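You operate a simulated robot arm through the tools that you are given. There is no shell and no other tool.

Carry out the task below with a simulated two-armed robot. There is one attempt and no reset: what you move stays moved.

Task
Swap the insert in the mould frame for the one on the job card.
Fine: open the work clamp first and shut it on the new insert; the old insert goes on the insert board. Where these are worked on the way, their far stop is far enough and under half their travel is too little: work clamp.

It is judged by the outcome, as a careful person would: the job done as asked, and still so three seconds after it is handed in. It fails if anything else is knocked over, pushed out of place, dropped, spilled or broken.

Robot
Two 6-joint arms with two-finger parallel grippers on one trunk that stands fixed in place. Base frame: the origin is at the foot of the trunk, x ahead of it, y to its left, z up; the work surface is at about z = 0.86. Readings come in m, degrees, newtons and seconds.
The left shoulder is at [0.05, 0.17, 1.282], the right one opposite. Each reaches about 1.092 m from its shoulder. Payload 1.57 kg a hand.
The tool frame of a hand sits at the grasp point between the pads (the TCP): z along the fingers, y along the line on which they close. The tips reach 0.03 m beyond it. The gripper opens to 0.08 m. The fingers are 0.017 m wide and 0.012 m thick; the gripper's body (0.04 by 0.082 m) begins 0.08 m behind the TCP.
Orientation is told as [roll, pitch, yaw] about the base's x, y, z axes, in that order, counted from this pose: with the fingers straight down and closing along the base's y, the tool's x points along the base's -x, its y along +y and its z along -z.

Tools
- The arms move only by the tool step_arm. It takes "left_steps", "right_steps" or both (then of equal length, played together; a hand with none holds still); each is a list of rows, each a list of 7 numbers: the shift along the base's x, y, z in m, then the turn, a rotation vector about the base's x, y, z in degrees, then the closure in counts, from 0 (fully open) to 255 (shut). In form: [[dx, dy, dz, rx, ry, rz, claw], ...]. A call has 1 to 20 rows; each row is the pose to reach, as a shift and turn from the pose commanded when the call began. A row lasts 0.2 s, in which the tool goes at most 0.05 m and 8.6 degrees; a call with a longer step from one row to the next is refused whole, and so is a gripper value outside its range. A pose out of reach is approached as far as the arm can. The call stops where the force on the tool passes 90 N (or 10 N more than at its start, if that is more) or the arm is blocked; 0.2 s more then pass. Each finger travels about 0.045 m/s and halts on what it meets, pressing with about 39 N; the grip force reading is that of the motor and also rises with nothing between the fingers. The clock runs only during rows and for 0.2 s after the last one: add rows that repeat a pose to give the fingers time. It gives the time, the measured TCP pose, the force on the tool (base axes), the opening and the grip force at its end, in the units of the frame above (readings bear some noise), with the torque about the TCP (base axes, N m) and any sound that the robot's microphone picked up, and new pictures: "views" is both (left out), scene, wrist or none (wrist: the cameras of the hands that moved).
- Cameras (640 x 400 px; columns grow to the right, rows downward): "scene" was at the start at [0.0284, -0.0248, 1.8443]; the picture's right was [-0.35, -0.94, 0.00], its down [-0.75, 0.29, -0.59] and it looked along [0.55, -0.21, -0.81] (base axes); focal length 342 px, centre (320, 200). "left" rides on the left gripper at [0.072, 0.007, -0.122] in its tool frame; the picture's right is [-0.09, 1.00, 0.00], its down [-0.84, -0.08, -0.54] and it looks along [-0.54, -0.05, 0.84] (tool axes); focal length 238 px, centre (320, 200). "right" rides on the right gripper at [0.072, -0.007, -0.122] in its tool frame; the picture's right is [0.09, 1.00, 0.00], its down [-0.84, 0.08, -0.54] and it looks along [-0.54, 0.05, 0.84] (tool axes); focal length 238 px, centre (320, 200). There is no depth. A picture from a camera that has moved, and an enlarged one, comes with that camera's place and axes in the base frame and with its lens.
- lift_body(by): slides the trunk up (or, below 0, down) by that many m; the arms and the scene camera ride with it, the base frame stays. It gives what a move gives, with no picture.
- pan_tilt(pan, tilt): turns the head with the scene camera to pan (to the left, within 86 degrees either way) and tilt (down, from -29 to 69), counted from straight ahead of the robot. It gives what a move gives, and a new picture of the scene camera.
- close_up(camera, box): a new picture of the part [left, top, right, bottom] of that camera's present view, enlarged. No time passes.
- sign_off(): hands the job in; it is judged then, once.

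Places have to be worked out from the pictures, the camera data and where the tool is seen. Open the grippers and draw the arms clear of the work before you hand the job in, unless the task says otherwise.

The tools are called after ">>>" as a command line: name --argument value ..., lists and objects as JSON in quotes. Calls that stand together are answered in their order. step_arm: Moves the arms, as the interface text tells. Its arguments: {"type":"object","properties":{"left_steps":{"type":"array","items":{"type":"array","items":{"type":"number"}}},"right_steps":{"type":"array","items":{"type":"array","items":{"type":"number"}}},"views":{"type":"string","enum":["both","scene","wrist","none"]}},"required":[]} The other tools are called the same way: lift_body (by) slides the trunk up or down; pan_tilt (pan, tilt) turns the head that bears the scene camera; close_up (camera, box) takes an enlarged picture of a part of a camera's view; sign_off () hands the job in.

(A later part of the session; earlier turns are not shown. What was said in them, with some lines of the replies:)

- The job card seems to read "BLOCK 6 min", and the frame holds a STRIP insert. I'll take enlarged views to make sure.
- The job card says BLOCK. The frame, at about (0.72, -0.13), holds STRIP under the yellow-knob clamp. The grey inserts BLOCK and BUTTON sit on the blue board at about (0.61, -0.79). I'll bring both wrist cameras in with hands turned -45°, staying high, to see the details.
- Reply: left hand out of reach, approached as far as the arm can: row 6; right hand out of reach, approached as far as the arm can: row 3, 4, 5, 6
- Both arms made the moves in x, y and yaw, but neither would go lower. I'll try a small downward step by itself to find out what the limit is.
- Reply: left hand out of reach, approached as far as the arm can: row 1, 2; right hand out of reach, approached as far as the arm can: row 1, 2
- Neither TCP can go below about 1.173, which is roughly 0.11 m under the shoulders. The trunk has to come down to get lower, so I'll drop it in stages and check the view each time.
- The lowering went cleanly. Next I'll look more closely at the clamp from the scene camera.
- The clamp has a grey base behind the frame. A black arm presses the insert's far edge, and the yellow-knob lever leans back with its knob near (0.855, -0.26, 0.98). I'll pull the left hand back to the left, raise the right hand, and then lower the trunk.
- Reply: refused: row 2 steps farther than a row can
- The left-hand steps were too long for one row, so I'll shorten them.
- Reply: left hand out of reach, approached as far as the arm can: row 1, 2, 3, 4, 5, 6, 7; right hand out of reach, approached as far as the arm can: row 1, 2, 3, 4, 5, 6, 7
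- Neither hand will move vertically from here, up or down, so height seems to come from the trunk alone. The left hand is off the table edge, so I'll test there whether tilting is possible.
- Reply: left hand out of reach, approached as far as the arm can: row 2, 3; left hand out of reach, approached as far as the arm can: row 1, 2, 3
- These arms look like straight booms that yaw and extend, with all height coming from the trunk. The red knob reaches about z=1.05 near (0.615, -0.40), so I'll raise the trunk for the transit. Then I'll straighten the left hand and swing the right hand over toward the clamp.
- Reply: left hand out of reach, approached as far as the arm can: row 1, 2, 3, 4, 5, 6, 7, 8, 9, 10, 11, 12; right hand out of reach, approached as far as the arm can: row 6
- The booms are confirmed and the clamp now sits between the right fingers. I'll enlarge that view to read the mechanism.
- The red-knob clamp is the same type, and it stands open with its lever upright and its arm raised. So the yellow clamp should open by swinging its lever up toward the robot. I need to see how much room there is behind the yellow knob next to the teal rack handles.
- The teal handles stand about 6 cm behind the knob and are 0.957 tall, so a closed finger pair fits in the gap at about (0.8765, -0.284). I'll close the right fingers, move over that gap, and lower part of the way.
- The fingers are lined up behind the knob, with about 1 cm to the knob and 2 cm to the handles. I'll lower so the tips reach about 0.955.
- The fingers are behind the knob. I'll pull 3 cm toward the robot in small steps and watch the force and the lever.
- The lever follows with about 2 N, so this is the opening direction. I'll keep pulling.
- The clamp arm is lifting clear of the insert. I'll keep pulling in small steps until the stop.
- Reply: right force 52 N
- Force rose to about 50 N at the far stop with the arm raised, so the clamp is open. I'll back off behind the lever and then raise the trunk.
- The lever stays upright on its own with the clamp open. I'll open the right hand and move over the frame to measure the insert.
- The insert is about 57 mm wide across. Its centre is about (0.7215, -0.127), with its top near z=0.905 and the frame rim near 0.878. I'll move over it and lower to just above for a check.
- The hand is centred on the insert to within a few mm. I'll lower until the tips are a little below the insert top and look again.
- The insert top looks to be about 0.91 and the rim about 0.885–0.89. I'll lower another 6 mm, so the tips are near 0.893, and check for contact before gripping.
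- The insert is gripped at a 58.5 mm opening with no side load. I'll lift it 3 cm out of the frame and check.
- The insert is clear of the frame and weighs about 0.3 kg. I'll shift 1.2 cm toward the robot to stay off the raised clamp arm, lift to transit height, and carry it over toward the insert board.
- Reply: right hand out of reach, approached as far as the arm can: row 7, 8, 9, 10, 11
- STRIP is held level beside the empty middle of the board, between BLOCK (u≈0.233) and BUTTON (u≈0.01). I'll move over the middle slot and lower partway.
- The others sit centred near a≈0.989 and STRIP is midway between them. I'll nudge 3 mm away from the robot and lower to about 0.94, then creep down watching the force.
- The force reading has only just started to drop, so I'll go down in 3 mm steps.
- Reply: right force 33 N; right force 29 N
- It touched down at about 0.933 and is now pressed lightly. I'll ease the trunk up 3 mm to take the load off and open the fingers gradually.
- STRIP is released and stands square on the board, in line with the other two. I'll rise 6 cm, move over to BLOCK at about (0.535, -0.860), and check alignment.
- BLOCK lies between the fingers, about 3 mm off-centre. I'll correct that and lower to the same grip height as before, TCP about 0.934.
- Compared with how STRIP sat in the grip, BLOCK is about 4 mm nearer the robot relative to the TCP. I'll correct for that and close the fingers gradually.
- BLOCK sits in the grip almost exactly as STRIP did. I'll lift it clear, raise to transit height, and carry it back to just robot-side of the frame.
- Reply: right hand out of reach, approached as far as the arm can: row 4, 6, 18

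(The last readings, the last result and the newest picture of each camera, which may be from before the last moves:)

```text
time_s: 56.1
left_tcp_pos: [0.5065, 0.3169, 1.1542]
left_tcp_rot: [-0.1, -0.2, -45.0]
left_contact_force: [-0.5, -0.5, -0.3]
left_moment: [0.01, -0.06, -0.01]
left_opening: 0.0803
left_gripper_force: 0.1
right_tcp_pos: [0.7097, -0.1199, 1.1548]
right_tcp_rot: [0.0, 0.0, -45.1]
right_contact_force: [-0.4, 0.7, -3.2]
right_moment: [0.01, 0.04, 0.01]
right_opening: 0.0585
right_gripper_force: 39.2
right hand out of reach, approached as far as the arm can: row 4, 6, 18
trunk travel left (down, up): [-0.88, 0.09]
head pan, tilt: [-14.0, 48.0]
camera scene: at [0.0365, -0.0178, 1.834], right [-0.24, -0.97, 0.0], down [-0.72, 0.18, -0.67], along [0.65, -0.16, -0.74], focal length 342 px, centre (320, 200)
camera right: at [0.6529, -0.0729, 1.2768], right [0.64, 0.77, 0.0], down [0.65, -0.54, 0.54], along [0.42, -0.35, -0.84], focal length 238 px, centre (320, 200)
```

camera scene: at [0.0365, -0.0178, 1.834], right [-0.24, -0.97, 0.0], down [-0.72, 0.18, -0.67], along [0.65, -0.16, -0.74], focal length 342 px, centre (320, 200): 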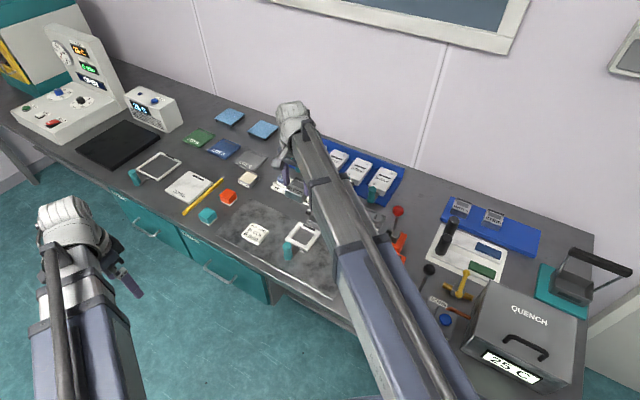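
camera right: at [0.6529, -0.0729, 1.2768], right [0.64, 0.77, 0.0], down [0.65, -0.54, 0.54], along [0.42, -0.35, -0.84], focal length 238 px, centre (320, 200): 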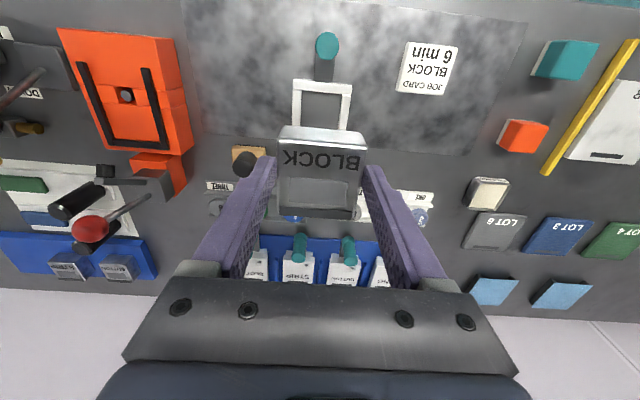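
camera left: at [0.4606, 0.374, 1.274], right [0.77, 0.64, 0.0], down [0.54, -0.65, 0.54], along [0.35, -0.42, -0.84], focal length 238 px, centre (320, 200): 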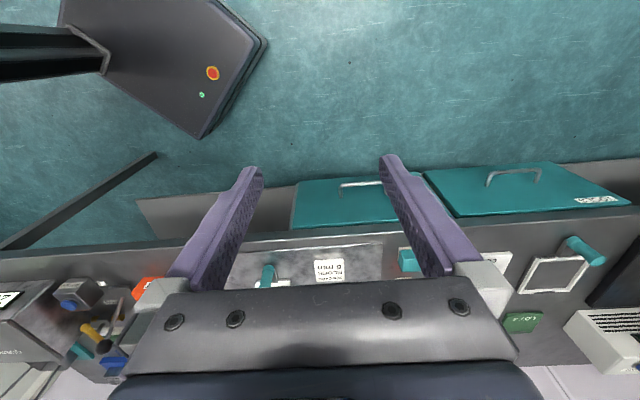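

I'm back at the standoff beside the frame. I'll lower until BLOCK hovers just above the rim and check it against the pocket.

>>> lift_body --by -0.2

>>> step_arm --right_steps '[[0.004, -0.004, 0, 0, 0, 0, 255], [0.0085, -0.0085, 0, 0, 0, 0, 255], [0.0085, -0.0085, 0, 0, 0, 0, 255]]' --views "none"

>>> close_up --camera "right" --box '[200, 60, 440, 260]'

>>> close_up --camera "scene" --box '[260, 120, 360, 220]'

```text
time_s: 58.3
left_tcp_pos: [0.5055, 0.3183, 0.9545]
left_tcp_rot: [0.1, 0.0, -45.0]
left_contact_force: [0.1, 0.5, -0.1]
left_moment: [-0.05, 0.01, 0.03]
left_opening: 0.0801
left_gripper_force: 0.0
right_tcp_pos: [0.7106, -0.1196, 0.9543]
right_tcp_rot: [0.1, 0.0, -45.0]
right_contact_force: [-0.9, -1.0, -3.6]
right_moment: [0.0, 0.04, 0.0]
right_opening: 0.0583
right_gripper_force: 39.5
trunk travel left (down, up): [-0.68, 0.29]
head pan, tilt: [-14.0, 48.0]
```

```text
time_s: 59.1
left_tcp_pos: [0.506, 0.3185, 0.9538]
left_tcp_rot: [0.0, -0.2, -45.0]
left_contact_force: [-0.4, 1.0, 0.0]
left_moment: [0.0, -0.02, 0.0]
left_opening: 0.08
left_gripper_force: 0.0
right_tcp_pos: [0.7192, -0.1286, 0.9538]
right_tcp_rot: [0.1, 0.0, -45.1]
right_contact_force: [1.0, 0.1, -3.7]
right_moment: [0.03, -0.01, -0.01]
right_opening: 0.0584
right_gripper_force: 39.5
trunk travel left (down, up): [-0.68, 0.29]
head pan, tilt: [-14.0, 48.0]
```

```text
2.00 times, centred on (320, 160) of right
camera zoom: at [0.661, -0.0817, 1.0768], right [0.64, 0.77, 0.0], down [0.65, -0.54, 0.54], along [0.42, -0.35, -0.84], focal length 477 px, centre (320, 280)
```

zoom: 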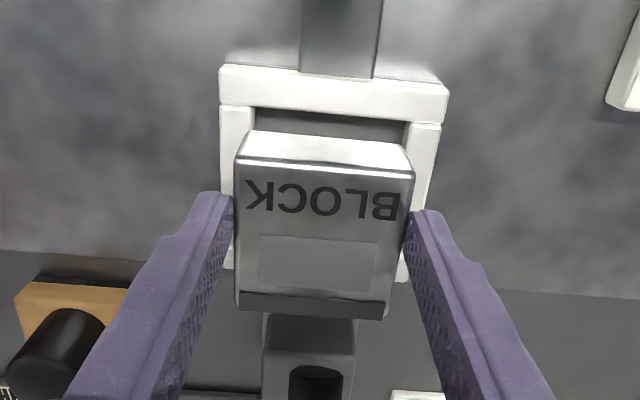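

```text
4.00 times, centred on (310, 170) of scene
camera zoom: at [0.0365, -0.0178, 1.634], right [-0.24, -0.97, 0.0], down [-0.72, 0.18, -0.67], along [0.65, -0.16, -0.74], focal length 1366 px, centre (360, 320)
```

zoom: 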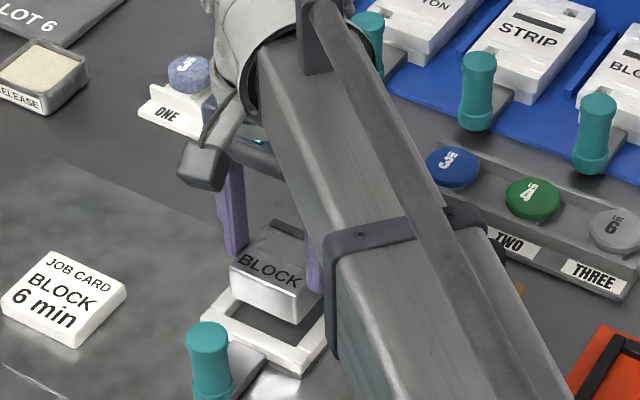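

BLOCK sits about 1.5 mm to one side of where STRIP was when it was directly over the pocket. I'll correct that and lower in stages while watching the force.

>>> step_arm --right_steps '[[0.001, 0.0011, 0, 0, 0, 0, 255], [0.001, 0.0011, 0, 0, 0, 0, 255]]' --views "none"

>>> lift_body --by -0.016

>>> lift_body --by -0.004

>>> close_up --camera "right" --box '[200, 60, 440, 260]'

```text
time_s: 59.7
left_tcp_pos: [0.5073, 0.319, 0.9546]
left_tcp_rot: [0.0, -0.1, -45.1]
left_contact_force: [-0.1, 0.3, 0.7]
left_moment: [0.01, 0.0, -0.02]
left_opening: 0.08
left_gripper_force: 0.0
right_tcp_pos: [0.7197, -0.1262, 0.9546]
right_tcp_rot: [0.0, 0.1, -45.0]
right_contact_force: [-0.1, 0.2, -3.0]
right_moment: [0.05, 0.03, 0.0]
right_opening: 0.0586
right_gripper_force: 39.0
trunk travel left (down, up): [-0.68, 0.29]
head pan, tilt: [-14.0, 48.0]
```

```text
time_s: 60.3
left_tcp_pos: [0.5068, 0.3179, 0.9378]
left_tcp_rot: [0.0, 0.0, -45.0]
left_contact_force: [-0.1, -0.6, 0.0]
left_moment: [-0.03, -0.01, 0.0]
left_opening: 0.0802
left_gripper_force: 0.0
right_tcp_pos: [0.7189, -0.1278, 0.9373]
right_tcp_rot: [0.0, 0.0, -45.0]
right_contact_force: [-0.8, -0.1, -3.0]
right_moment: [0.02, 0.02, 0.01]
right_opening: 0.0585
right_gripper_force: 39.1
trunk travel left (down, up): [-0.664, 0.306]
head pan, tilt: [-14.0, 48.0]
```

```text
time_s: 60.8
left_tcp_pos: [0.5064, 0.3171, 0.9344]
left_tcp_rot: [0.1, -0.1, -45.1]
left_contact_force: [0.0, -1.0, 0.6]
left_moment: [0.01, 0.01, 0.0]
left_opening: 0.0799
left_gripper_force: 0.0
right_tcp_pos: [0.7199, -0.127, 0.9341]
right_tcp_rot: [0.0, 0.0, -45.0]
right_contact_force: [0.0, -0.9, -1.9]
right_moment: [-0.01, 0.02, -0.01]
right_opening: 0.0584
right_gripper_force: 39.3
trunk travel left (down, up): [-0.66, 0.31]
head pan, tilt: [-14.0, 48.0]
```

```text
2.00 times, centred on (320, 160) of right
camera zoom: at [0.6618, -0.0806, 1.0568], right [0.64, 0.77, 0.0], down [0.65, -0.54, 0.54], along [0.42, -0.35, -0.84], focal length 477 px, centre (320, 280)
```

zoom: 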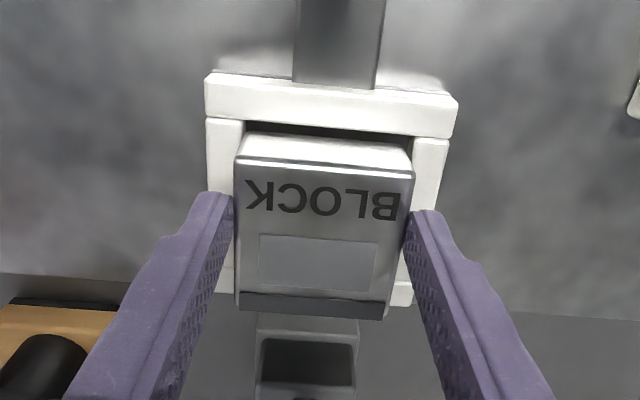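

Still free, and well centred over the pocket. I'll keep lowering in 4 mm steps.

>>> lift_body --by -0.004

>>> lift_body --by -0.004

>>> lift_body --by -0.002

>>> close_up --camera "right" --box '[200, 60, 440, 260]'

```text
time_s: 61.4
left_tcp_pos: [0.507, 0.317, 0.9298]
left_tcp_rot: [0.0, -0.2, -45.0]
left_contact_force: [0.3, -0.2, 0.2]
left_moment: [-0.03, -0.02, -0.02]
left_opening: 0.0798
left_gripper_force: 0.0
right_tcp_pos: [0.7193, -0.1272, 0.9306]
right_tcp_rot: [0.0, 0.0, -45.0]
right_contact_force: [0.0, 0.2, -2.8]
right_moment: [-0.01, -0.01, -0.01]
right_opening: 0.0584
right_gripper_force: 38.8
trunk travel left (down, up): [-0.656, 0.314]
head pan, tilt: [-14.0, 48.0]
```

```text
time_s: 61.9
left_tcp_pos: [0.5064, 0.3172, 0.9262]
left_tcp_rot: [0.1, -0.1, -45.0]
left_contact_force: [0.1, -0.1, -0.2]
left_moment: [0.01, -0.01, -0.01]
left_opening: 0.0799
left_gripper_force: 0.0
right_tcp_pos: [0.7183, -0.1272, 0.9276]
right_tcp_rot: [0.0, 0.0, -44.9]
right_contact_force: [-0.7, 1.1, -2.9]
right_moment: [0.02, 0.01, -0.01]
right_opening: 0.0587
right_gripper_force: 39.1
trunk travel left (down, up): [-0.652, 0.318]
head pan, tilt: [-14.0, 48.0]
```

```text
time_s: 62.4
left_tcp_pos: [0.5066, 0.317, 0.9238]
left_tcp_rot: [-0.1, -0.1, -44.9]
left_contact_force: [0.5, 0.1, 0.0]
left_moment: [0.01, -0.01, 0.02]
left_opening: 0.08
left_gripper_force: 0.0
right_tcp_pos: [0.7193, -0.1281, 0.9254]
right_tcp_rot: [0.0, 0.0, -45.0]
right_contact_force: [-0.1, -0.3, 0.1]
right_moment: [-0.06, -0.1, -0.01]
right_opening: 0.0585
right_gripper_force: 38.3
trunk travel left (down, up): [-0.65, 0.32]
head pan, tilt: [-14.0, 48.0]
```

```text
2.00 times, centred on (320, 160) of right
camera zoom: at [0.6616, -0.0805, 1.0469], right [0.64, 0.77, 0.0], down [0.65, -0.54, 0.54], along [0.42, -0.35, -0.84], focal length 477 px, centre (320, 280)
```

zoom: 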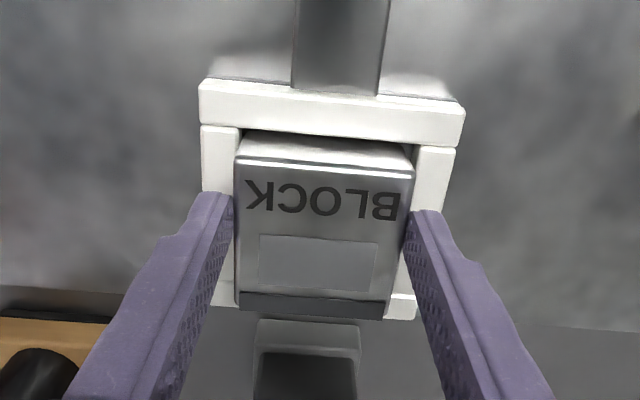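

The force fell to zero at the expected seat height and the picture matches STRIP's seated view, so BLOCK is in the pocket. I'll open the fingers gently.

>>> step_arm --right_steps '[[0, 0, 0, 0, 0, 0, 80], [0, 0, 0, 0, 0, 0, 60], [0, 0, 0, 0, 0, 0, 40], [0, 0, 0, 0, 0, 0, 10], [0, 0, 0, 0, 0, 0, 0], [0, 0, 0, 0, 0, 0, 0]]' --views "none"

>>> close_up --camera "right" --box '[200, 60, 440, 260]'

>>> lift_body --by 0.05

>>> close_up --camera "right" --box '[200, 40, 440, 240]'

```text
time_s: 63.8
left_tcp_pos: [0.5065, 0.3176, 0.9257]
left_tcp_rot: [0.0, -0.1, -45.0]
left_contact_force: [0.1, 0.0, -1.0]
left_moment: [0.0, 0.0, -0.02]
left_opening: 0.08
left_gripper_force: 0.0
right_tcp_pos: [0.7198, -0.1282, 0.925]
right_tcp_rot: [0.0, -0.1, -45.1]
right_contact_force: [0.1, -0.5, -0.2]
right_moment: [-0.03, 0.01, 0.01]
right_opening: 0.08
right_gripper_force: 0.0
trunk travel left (down, up): [-0.65, 0.32]
head pan, tilt: [-14.0, 48.0]
```

```text
2.00 times, centred on (320, 160) of right
camera zoom: at [0.6616, -0.0805, 1.0469], right [0.64, 0.77, 0.0], down [0.65, -0.54, 0.54], along [0.42, -0.35, -0.84], focal length 477 px, centre (320, 280)
```

zoom: 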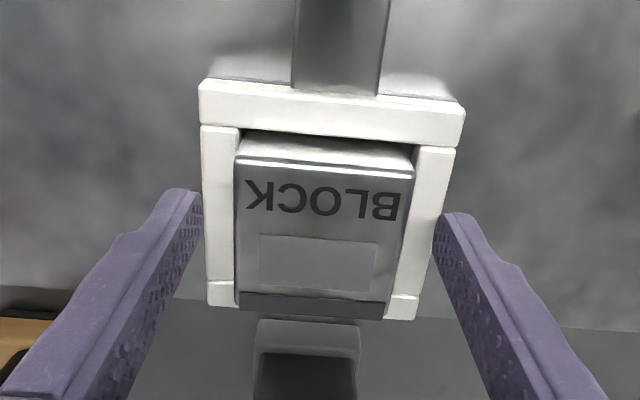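

```text
time_s: 64.7
left_tcp_pos: [0.507, 0.3173, 0.9751]
left_tcp_rot: [0.0, -0.1, -44.9]
left_contact_force: [0.7, -0.2, -0.4]
left_moment: [0.05, -0.01, 0.02]
left_opening: 0.0801
left_gripper_force: 0.0
right_tcp_pos: [0.7191, -0.127, 0.9728]
right_tcp_rot: [0.0, 0.0, -45.0]
right_contact_force: [0.0, -0.3, -0.1]
right_moment: [-0.04, -0.01, 0.02]
right_opening: 0.08
right_gripper_force: 0.1
trunk travel left (down, up): [-0.7, 0.27]
head pan, tilt: [-14.0, 48.0]
```

```text
2.00 times, centred on (320, 140) of right
camera zoom: at [0.6618, -0.0805, 1.0968], right [0.64, 0.77, 0.0], down [0.65, -0.54, 0.54], along [0.42, -0.35, -0.84], focal length 477 px, centre (320, 320)
```

zoom: 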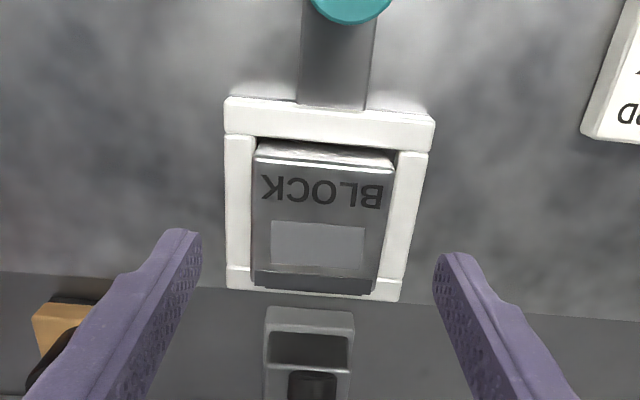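

BLOCK is seated squarely. To shut the clamp I'll raise to TCP 1.02, so the tips pass above the raised clamp arm, close the fingers, and come up to the robot side of the knob.

>>> lift_body --by 0.048

>>> step_arm --right_steps '[[0, 0, 0, 0, 0, 0, 80], [0, 0, 0, 0, 0, 0, 160], [0, 0, 0, 0, 0, 0, 255], [0, 0, 0, 0, 0, 0, 255], [0.01, -0.01, 0, 0, 0, 0, 255], [0.02, -0.02, 0, 0, 0, 0, 255], [0.028, -0.028, 0, 0, 0, 0, 255]]' --views "wrist"

>>> close_up --camera "scene" --box '[250, 100, 390, 230]'

```text
time_s: 65.6
left_tcp_pos: [0.5063, 0.318, 1.0212]
left_tcp_rot: [0.1, -0.2, -45.0]
left_contact_force: [0.4, -0.9, 0.4]
left_moment: [0.02, -0.02, 0.0]
left_opening: 0.0799
left_gripper_force: 0.0
right_tcp_pos: [0.7184, -0.1273, 1.0232]
right_tcp_rot: [0.0, 0.0, -45.0]
right_contact_force: [-0.6, -0.4, -0.2]
right_moment: [0.01, 0.02, -0.02]
right_opening: 0.0801
right_gripper_force: 0.1
trunk travel left (down, up): [-0.748, 0.222]
head pan, tilt: [-14.0, 48.0]
```

```text
time_s: 67.2
left_tcp_pos: [0.5077, 0.3161, 1.0223]
left_tcp_rot: [0.0, -0.2, -45.0]
left_contact_force: [0.1, 0.1, -0.5]
left_moment: [-0.01, -0.02, 0.0]
left_opening: 0.0798
left_gripper_force: 0.1
right_tcp_pos: [0.7471, -0.1547, 1.022]
right_tcp_rot: [-0.1, 0.1, -45.0]
right_contact_force: [-0.2, -0.7, 0.0]
right_moment: [0.02, 0.03, 0.0]
right_opening: 0.0
right_gripper_force: 21.6
trunk travel left (down, up): [-0.748, 0.222]
head pan, tilt: [-14.0, 48.0]
camera right: at [0.6899, -0.1088, 1.1448], right [0.64, 0.77, 0.0], down [0.65, -0.54, 0.54], along [0.42, -0.35, -0.84], focal length 238 px, centre (320, 200)
```

right: 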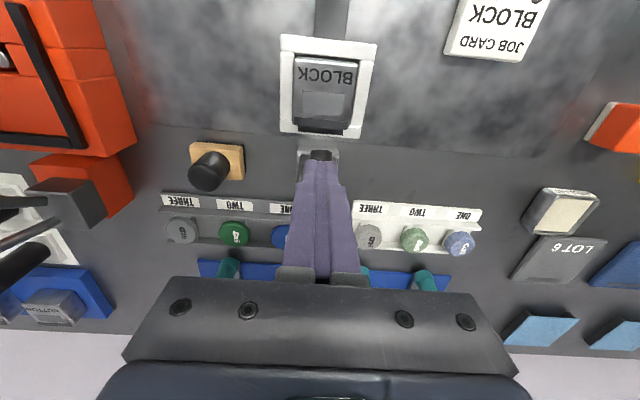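

```text
3.08 times, centred on (320, 165) of scene
camera zoom: at [0.0364, -0.0179, 1.702], right [-0.24, -0.97, 0.0], down [-0.72, 0.18, -0.67], along [0.65, -0.16, -0.74], focal length 1051 px, centre (320, 308)
```

zoom: 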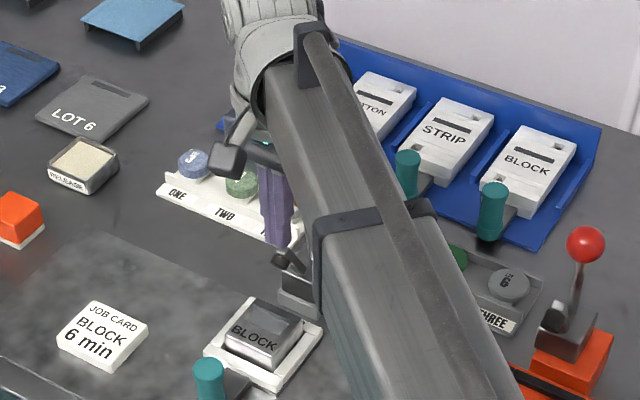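

The fingers are in front of the knob and above the raised arm. I'll push away from the robot in small steps.

>>> step_arm --right_steps '[[0.006, -0.006, 0, 0, 0, 0, 255], [0.012, -0.012, 0, 0, 0, 0, 255], [0.018, -0.018, 0, 0, 0, 0, 255], [0.024, -0.024, 0, 0, 0, 0, 255], [0.03, -0.03, 0, 0, 0, 0, 255]]' --views "wrist"

>>> close_up --camera "scene" --box '[250, 100, 390, 230]'

```text
time_s: 68.4
left_tcp_pos: [0.5065, 0.317, 1.0219]
left_tcp_rot: [0.0, -0.1, -45.0]
left_contact_force: [0.7, -0.1, 0.1]
left_moment: [-0.01, -0.02, 0.0]
left_opening: 0.0798
left_gripper_force: 0.1
right_tcp_pos: [0.7791, -0.1831, 1.0213]
right_tcp_rot: [0.0, 0.0, -45.0]
right_contact_force: [-1.1, 0.7, -2.0]
right_moment: [0.04, 0.01, -0.01]
right_opening: 0.0
right_gripper_force: 20.9
trunk travel left (down, up): [-0.748, 0.222]
head pan, tilt: [-14.0, 48.0]
camera right: at [0.7211, -0.1364, 1.1448], right [0.64, 0.77, 0.0], down [0.65, -0.54, 0.54], along [0.42, -0.35, -0.84], focal length 238 px, centre (320, 200)
```

right: 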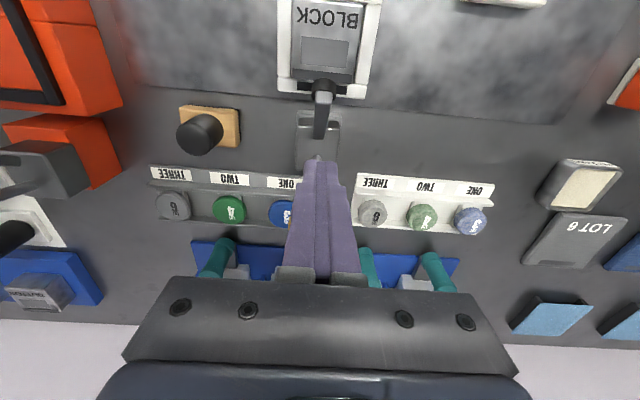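

```text
3.08 times, centred on (320, 165) of scene
camera zoom: at [0.0363, -0.0178, 1.702], right [-0.24, -0.97, 0.0], down [-0.72, 0.18, -0.67], along [0.65, -0.16, -0.74], focal length 1051 px, centre (320, 308)
```

zoom: 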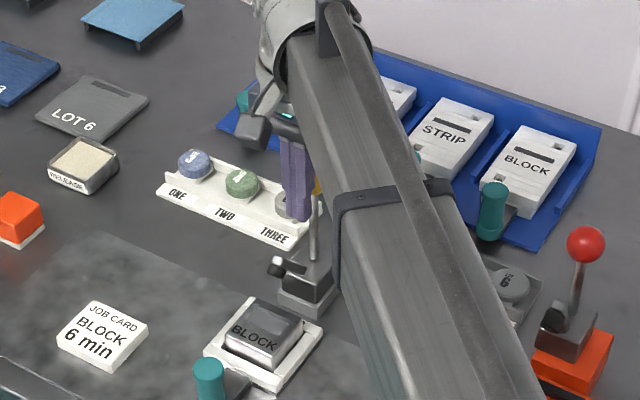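

The lever is following with little force and the arm is coming down. I'll push another 4 cm along its path.

>>> step_arm --right_steps '[[0.007, -0.007, 0, 0, 0, 0, 255], [0.014, -0.014, 0, 0, 0, 0, 255], [0.021, -0.021, 0, 0, 0, 0, 255], [0.028, -0.028, 0, 0, 0, 0, 255], [0.035, -0.035, 0, 0, 0, 0, 255], [0.042, -0.042, 0, 0, 0, 0, 255]]' --views "wrist"

>>> close_up --camera "scene" --box '[250, 100, 390, 230]'

```text
time_s: 69.8
left_tcp_pos: [0.5063, 0.3164, 1.024]
left_tcp_rot: [0.0, -0.2, -45.0]
left_contact_force: [-0.7, -0.2, 0.8]
left_moment: [0.0, 0.03, 0.01]
left_opening: 0.0799
left_gripper_force: 0.0
right_tcp_pos: [0.8174, -0.2257, 1.0223]
right_tcp_rot: [-0.1, 0.0, -45.1]
right_contact_force: [0.2, 0.0, -0.5]
right_moment: [0.0, 0.0, -0.02]
right_opening: 0.0
right_gripper_force: 21.4
trunk travel left (down, up): [-0.748, 0.222]
head pan, tilt: [-14.0, 48.0]
camera right: at [0.7602, -0.1801, 1.1448], right [0.64, 0.77, 0.0], down [0.65, -0.54, 0.54], along [0.42, -0.35, -0.84], focal length 238 px, centre (320, 200)
```

right: 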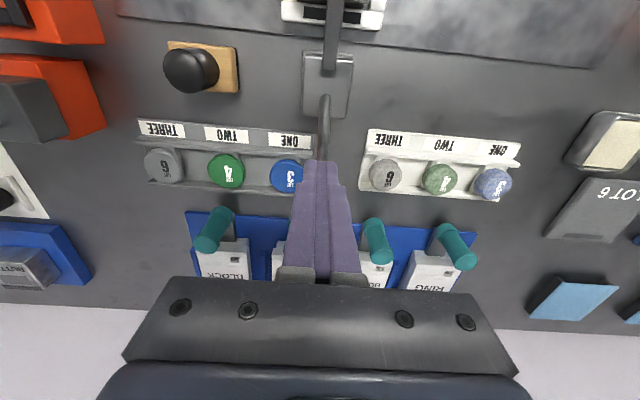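

```text
3.08 times, centred on (320, 165) of scene
camera zoom: at [0.0363, -0.0179, 1.702], right [-0.24, -0.97, 0.0], down [-0.72, 0.18, -0.67], along [0.65, -0.16, -0.74], focal length 1051 px, centre (320, 308)
```

zoom: 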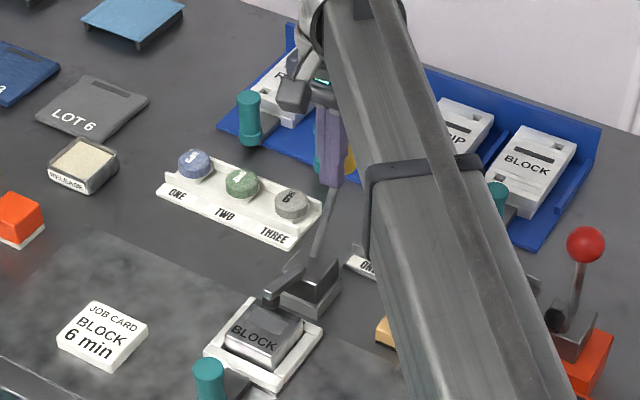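

It's nearly shut, with the arm close to the insert. I'll back off 2 cm, lower 3 cm so the fingers bear on the rod below the knob, and push to the stop.

>>> step_arm --right_steps '[[-0.008, 0.008, 0, 0, 0, 0, 255], [-0.016, 0.016, 0, 0, 0, 0, 255], [-0.016, 0.016, 0, 0, 0, 0, 255]]' --views "none"

>>> lift_body --by -0.03

>>> step_arm --right_steps '[[0.006, -0.006, 0, 0, 0, 0, 255], [0.012, -0.012, 0, 0, 0, 0, 255], [0.018, -0.018, 0, 0, 0, 0, 255], [0.023, -0.023, 0, 0, 0, 0, 255], [0.028, -0.028, 0, 0, 0, 0, 255]]' --views "wrist"

>>> close_up --camera "scene" --box '[250, 90, 390, 220]'

```text
time_s: 70.6
left_tcp_pos: [0.5073, 0.317, 1.0226]
left_tcp_rot: [0.0, -0.1, -45.0]
left_contact_force: [0.0, 0.2, -0.6]
left_moment: [0.03, -0.01, 0.0]
left_opening: 0.0803
left_gripper_force: 0.1
right_tcp_pos: [0.8031, -0.2097, 1.0221]
right_tcp_rot: [0.0, 0.0, -45.0]
right_contact_force: [0.1, 0.4, 0.2]
right_moment: [-0.02, -0.02, 0.01]
right_opening: 0.0
right_gripper_force: 20.9
trunk travel left (down, up): [-0.748, 0.222]
head pan, tilt: [-14.0, 48.0]
```

```text
time_s: 71.4
left_tcp_pos: [0.5067, 0.3172, 0.9921]
left_tcp_rot: [0.0, -0.1, -45.0]
left_contact_force: [0.0, 0.7, -0.1]
left_moment: [0.0, -0.04, 0.03]
left_opening: 0.0799
left_gripper_force: 0.0
right_tcp_pos: [0.8028, -0.2101, 0.9932]
right_tcp_rot: [0.0, 0.0, -45.0]
right_contact_force: [0.3, -0.1, -0.4]
right_moment: [-0.03, 0.01, -0.01]
right_opening: 0.0001
right_gripper_force: 21.0
trunk travel left (down, up): [-0.718, 0.252]
head pan, tilt: [-14.0, 48.0]
```

```text
time_s: 72.6
left_tcp_pos: [0.5039, 0.3198, 0.9939]
left_tcp_rot: [0.0, -0.3, -45.0]
left_contact_force: [1.0, 0.5, 0.5]
left_moment: [0.02, 0.02, -0.02]
left_opening: 0.08
left_gripper_force: 0.1
right_tcp_pos: [0.826, -0.2321, 0.9957]
right_tcp_rot: [0.0, 0.2, -44.8]
right_contact_force: [-19.3, 18.8, 12.6]
right_moment: [0.48, 0.49, 0.0]
right_opening: 0.0
right_gripper_force: 21.2
trunk travel left (down, up): [-0.718, 0.252]
head pan, tilt: [-14.0, 48.0]
camera right: at [0.7684, -0.1865, 1.1179], right [0.64, 0.77, 0.0], down [0.65, -0.54, 0.54], along [0.42, -0.34, -0.84], focal length 238 px, centre (320, 200)
```

right: 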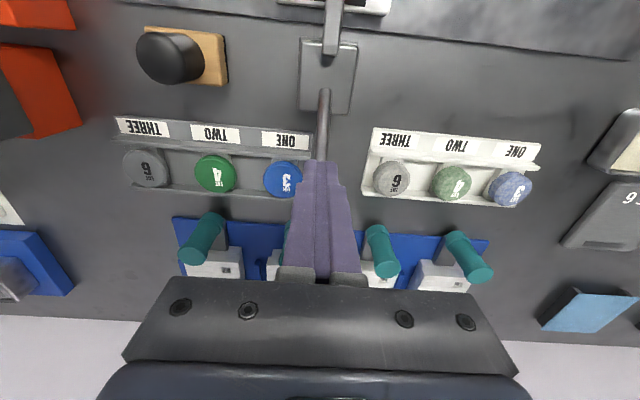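

```text
3.08 times, centred on (320, 155) of scene
camera zoom: at [0.0319, -0.0146, 1.6724], right [-0.24, -0.97, 0.0], down [-0.72, 0.18, -0.67], along [0.65, -0.16, -0.74], focal length 1051 px, centre (320, 338)
```

zoom: 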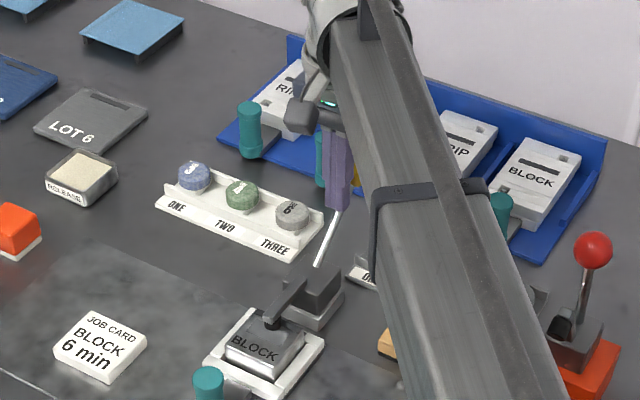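

The force rose to about 30 N at the stop, with the arm down on BLOCK. I'll back off, raise, and check the final lever position against the original.

>>> step_arm --right_steps '[[-0.012, 0.012, 0, 0, 0, 0, 255], [-0.026, 0.026, 0, 0, 0, 0, 255], [-0.034, 0.034, 0, 0, 0, 0, 255]]' --views "none"

>>> lift_body --by 0.16

>>> close_up --camera "right" --box '[220, 0, 420, 200]'

>>> close_up --camera "scene" --box '[250, 120, 390, 260]'

```text
time_s: 73.4
left_tcp_pos: [0.507, 0.318, 0.9924]
left_tcp_rot: [-0.1, -0.1, -45.0]
left_contact_force: [-0.2, -0.2, 0.2]
left_moment: [-0.03, -0.02, -0.01]
left_opening: 0.08
left_gripper_force: 0.1
right_tcp_pos: [0.7969, -0.2049, 0.9923]
right_tcp_rot: [0.0, 0.0, -44.9]
right_contact_force: [0.9, -0.3, -0.3]
right_moment: [0.01, 0.01, -0.03]
right_opening: 0.0
right_gripper_force: 21.2
trunk travel left (down, up): [-0.718, 0.252]
head pan, tilt: [-14.0, 48.0]
```

```text
time_s: 75.2
left_tcp_pos: [0.5058, 0.318, 1.1516]
left_tcp_rot: [0.1, -0.1, -45.0]
left_contact_force: [-0.4, -0.1, -1.0]
left_moment: [0.0, -0.04, -0.01]
left_opening: 0.0797
left_gripper_force: 0.0
right_tcp_pos: [0.7963, -0.2052, 1.1531]
right_tcp_rot: [-0.1, 0.0, -45.0]
right_contact_force: [-0.5, -1.3, 0.3]
right_moment: [-0.01, -0.02, 0.0]
right_opening: 0.0
right_gripper_force: 20.9
trunk travel left (down, up): [-0.878, 0.092]
head pan, tilt: [-14.0, 48.0]
```

```text
2.00 times, centred on (320, 100) of right
camera zoom: at [0.7391, -0.1588, 1.2748], right [0.64, 0.77, 0.0], down [0.65, -0.54, 0.54], along [0.42, -0.35, -0.84], focal length 477 px, centre (320, 400)
```

zoom: 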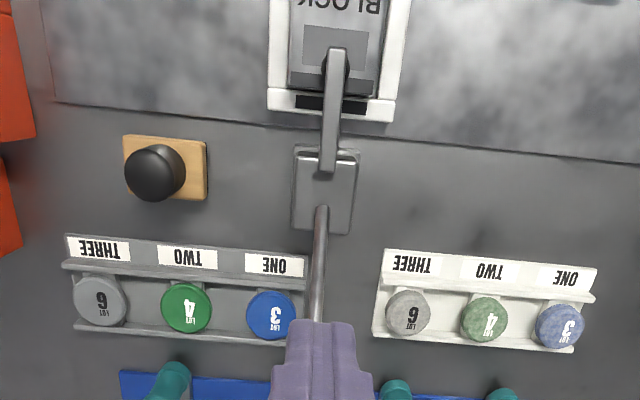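

```text
2.86 times, centred on (320, 190) of scene
camera zoom: at [0.0363, -0.0177, 1.8319], right [-0.24, -0.97, 0.0], down [-0.72, 0.18, -0.67], along [0.65, -0.16, -0.74], focal length 976 px, centre (320, 229)
```

zoom: 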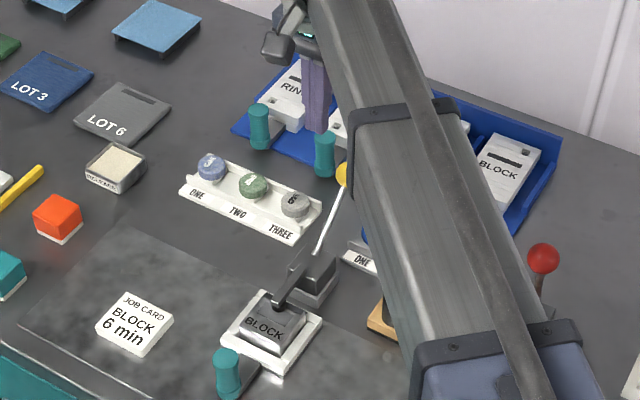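

The clamp is shut on BLOCK and looks as it did at the start. I'll draw the right hand clear, open it, and inspect everything.

>>> step_arm --right_steps '[[-0.03, -0.03, 0, 0, 0, 0, 255], [-0.06, -0.065, 0, 0, 0, 0, 200], [-0.09, -0.1, 0, 0, 0, 0, 120], [-0.12, -0.135, 0, 0, 0, 0, 60], [-0.15, -0.17, 0, 0, 0, 0, 0], [-0.18, -0.21, 0, 0, 0, 0, 0], [-0.21, -0.25, 0, 0, 0, 0, 0], [-0.24, -0.29, 0, 0, 0, 0, 0], [-0.265, -0.33, 0, 0, 0, 0, 0], [-0.29, -0.37, 0, 0, 0, 0, 0], [-0.31, -0.41, 0, 0, 0, 0, 0], [-0.31, -0.41, 0, 0, 0, 0, 0]]' --views "both"

>>> close_up --camera "scene" --box '[250, 130, 390, 270]'

>>> close_up --camera "scene" --box '[380, 160, 600, 340]'

```text
time_s: 77.8
left_tcp_pos: [0.5075, 0.3178, 1.1524]
left_tcp_rot: [-0.1, -0.1, -44.9]
left_contact_force: [0.1, -0.7, -0.4]
left_moment: [-0.03, -0.04, 0.02]
left_opening: 0.0802
left_gripper_force: 0.1
right_tcp_pos: [0.4879, -0.6104, 1.1528]
right_tcp_rot: [0.0, 0.0, -45.1]
right_contact_force: [-0.1, -0.5, 0.6]
right_moment: [0.0, 0.0, -0.01]
right_opening: 0.08
right_gripper_force: 0.0
trunk travel left (down, up): [-0.878, 0.092]
head pan, tilt: [-14.0, 48.0]
camera scene: at [0.0364, -0.017, 1.832], right [-0.24, -0.97, 0.0], down [-0.72, 0.18, -0.67], along [0.65, -0.16, -0.74], focal length 342 px, centre (320, 200)
camera right: at [0.4299, -0.565, 1.2751], right [0.64, 0.77, 0.0], down [0.65, -0.54, 0.54], along [0.42, -0.35, -0.84], focal length 238 px, centre (320, 200)
```

scene: 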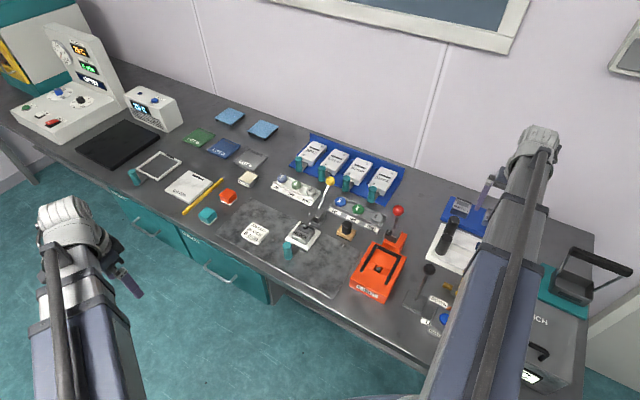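
right: 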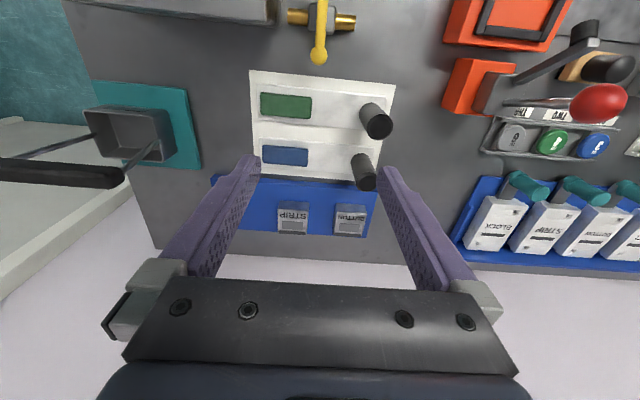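

```text
2.86 times, centred on (320, 200) of scene
camera zoom: at [0.0364, -0.017, 1.832], right [-0.24, -0.97, 0.0], down [-0.72, 0.18, -0.67], along [0.65, -0.16, -0.74], focal length 976 px, centre (320, 200)
```

zoom: 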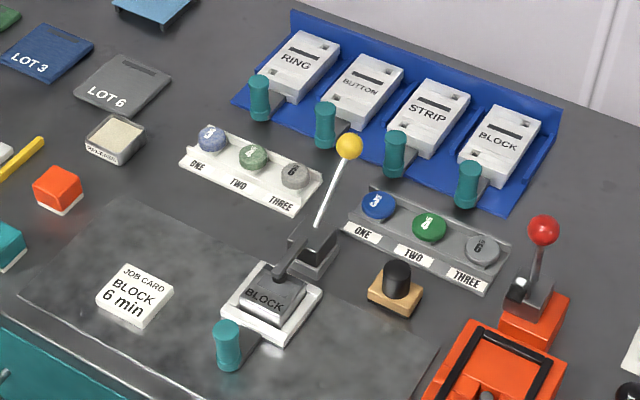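

```text
2.22 times, centred on (490, 250) of scene
camera zoom: at [0.0364, -0.017, 1.832], right [-0.24, -0.97, 0.0], down [-0.72, 0.18, -0.67], along [0.65, -0.16, -0.74], focal length 759 px, centre (-58, 89)
```

zoom: 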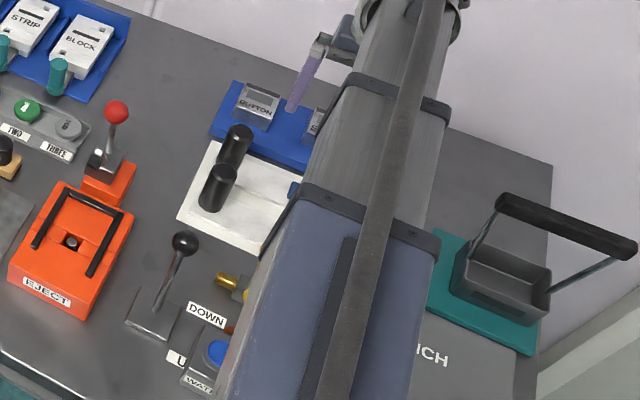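

BLOCK is seated in the frame and the clamp is shut, with its knob back at its original closed position. STRIP stands on the insert board beside BUTTON, nothing else has moved, and both hands are open and clear. I'm handing the job in.

>>> sign_off

```text
The job is handed in.
```

The swap is done and handed in: the BLOCK insert named on the job card is now in the mould frame, with the work clamp shut on it.

- **Clamp:** I opened it to its far stop before the swap. I then shut it on BLOCK until it stopped, and the knob is back within about 2 mm of where it started.
- **Old insert:** STRIP is on the insert board, midway between where BLOCK stood and BUTTON. I eased it down until it touched, then released it. It may have settled up to 3 mm on release, and it stands square in line with BUTTON.
- **Everything else:** the final pictures show nothing else moved or knocked over. Both grippers are open and clear of the work.
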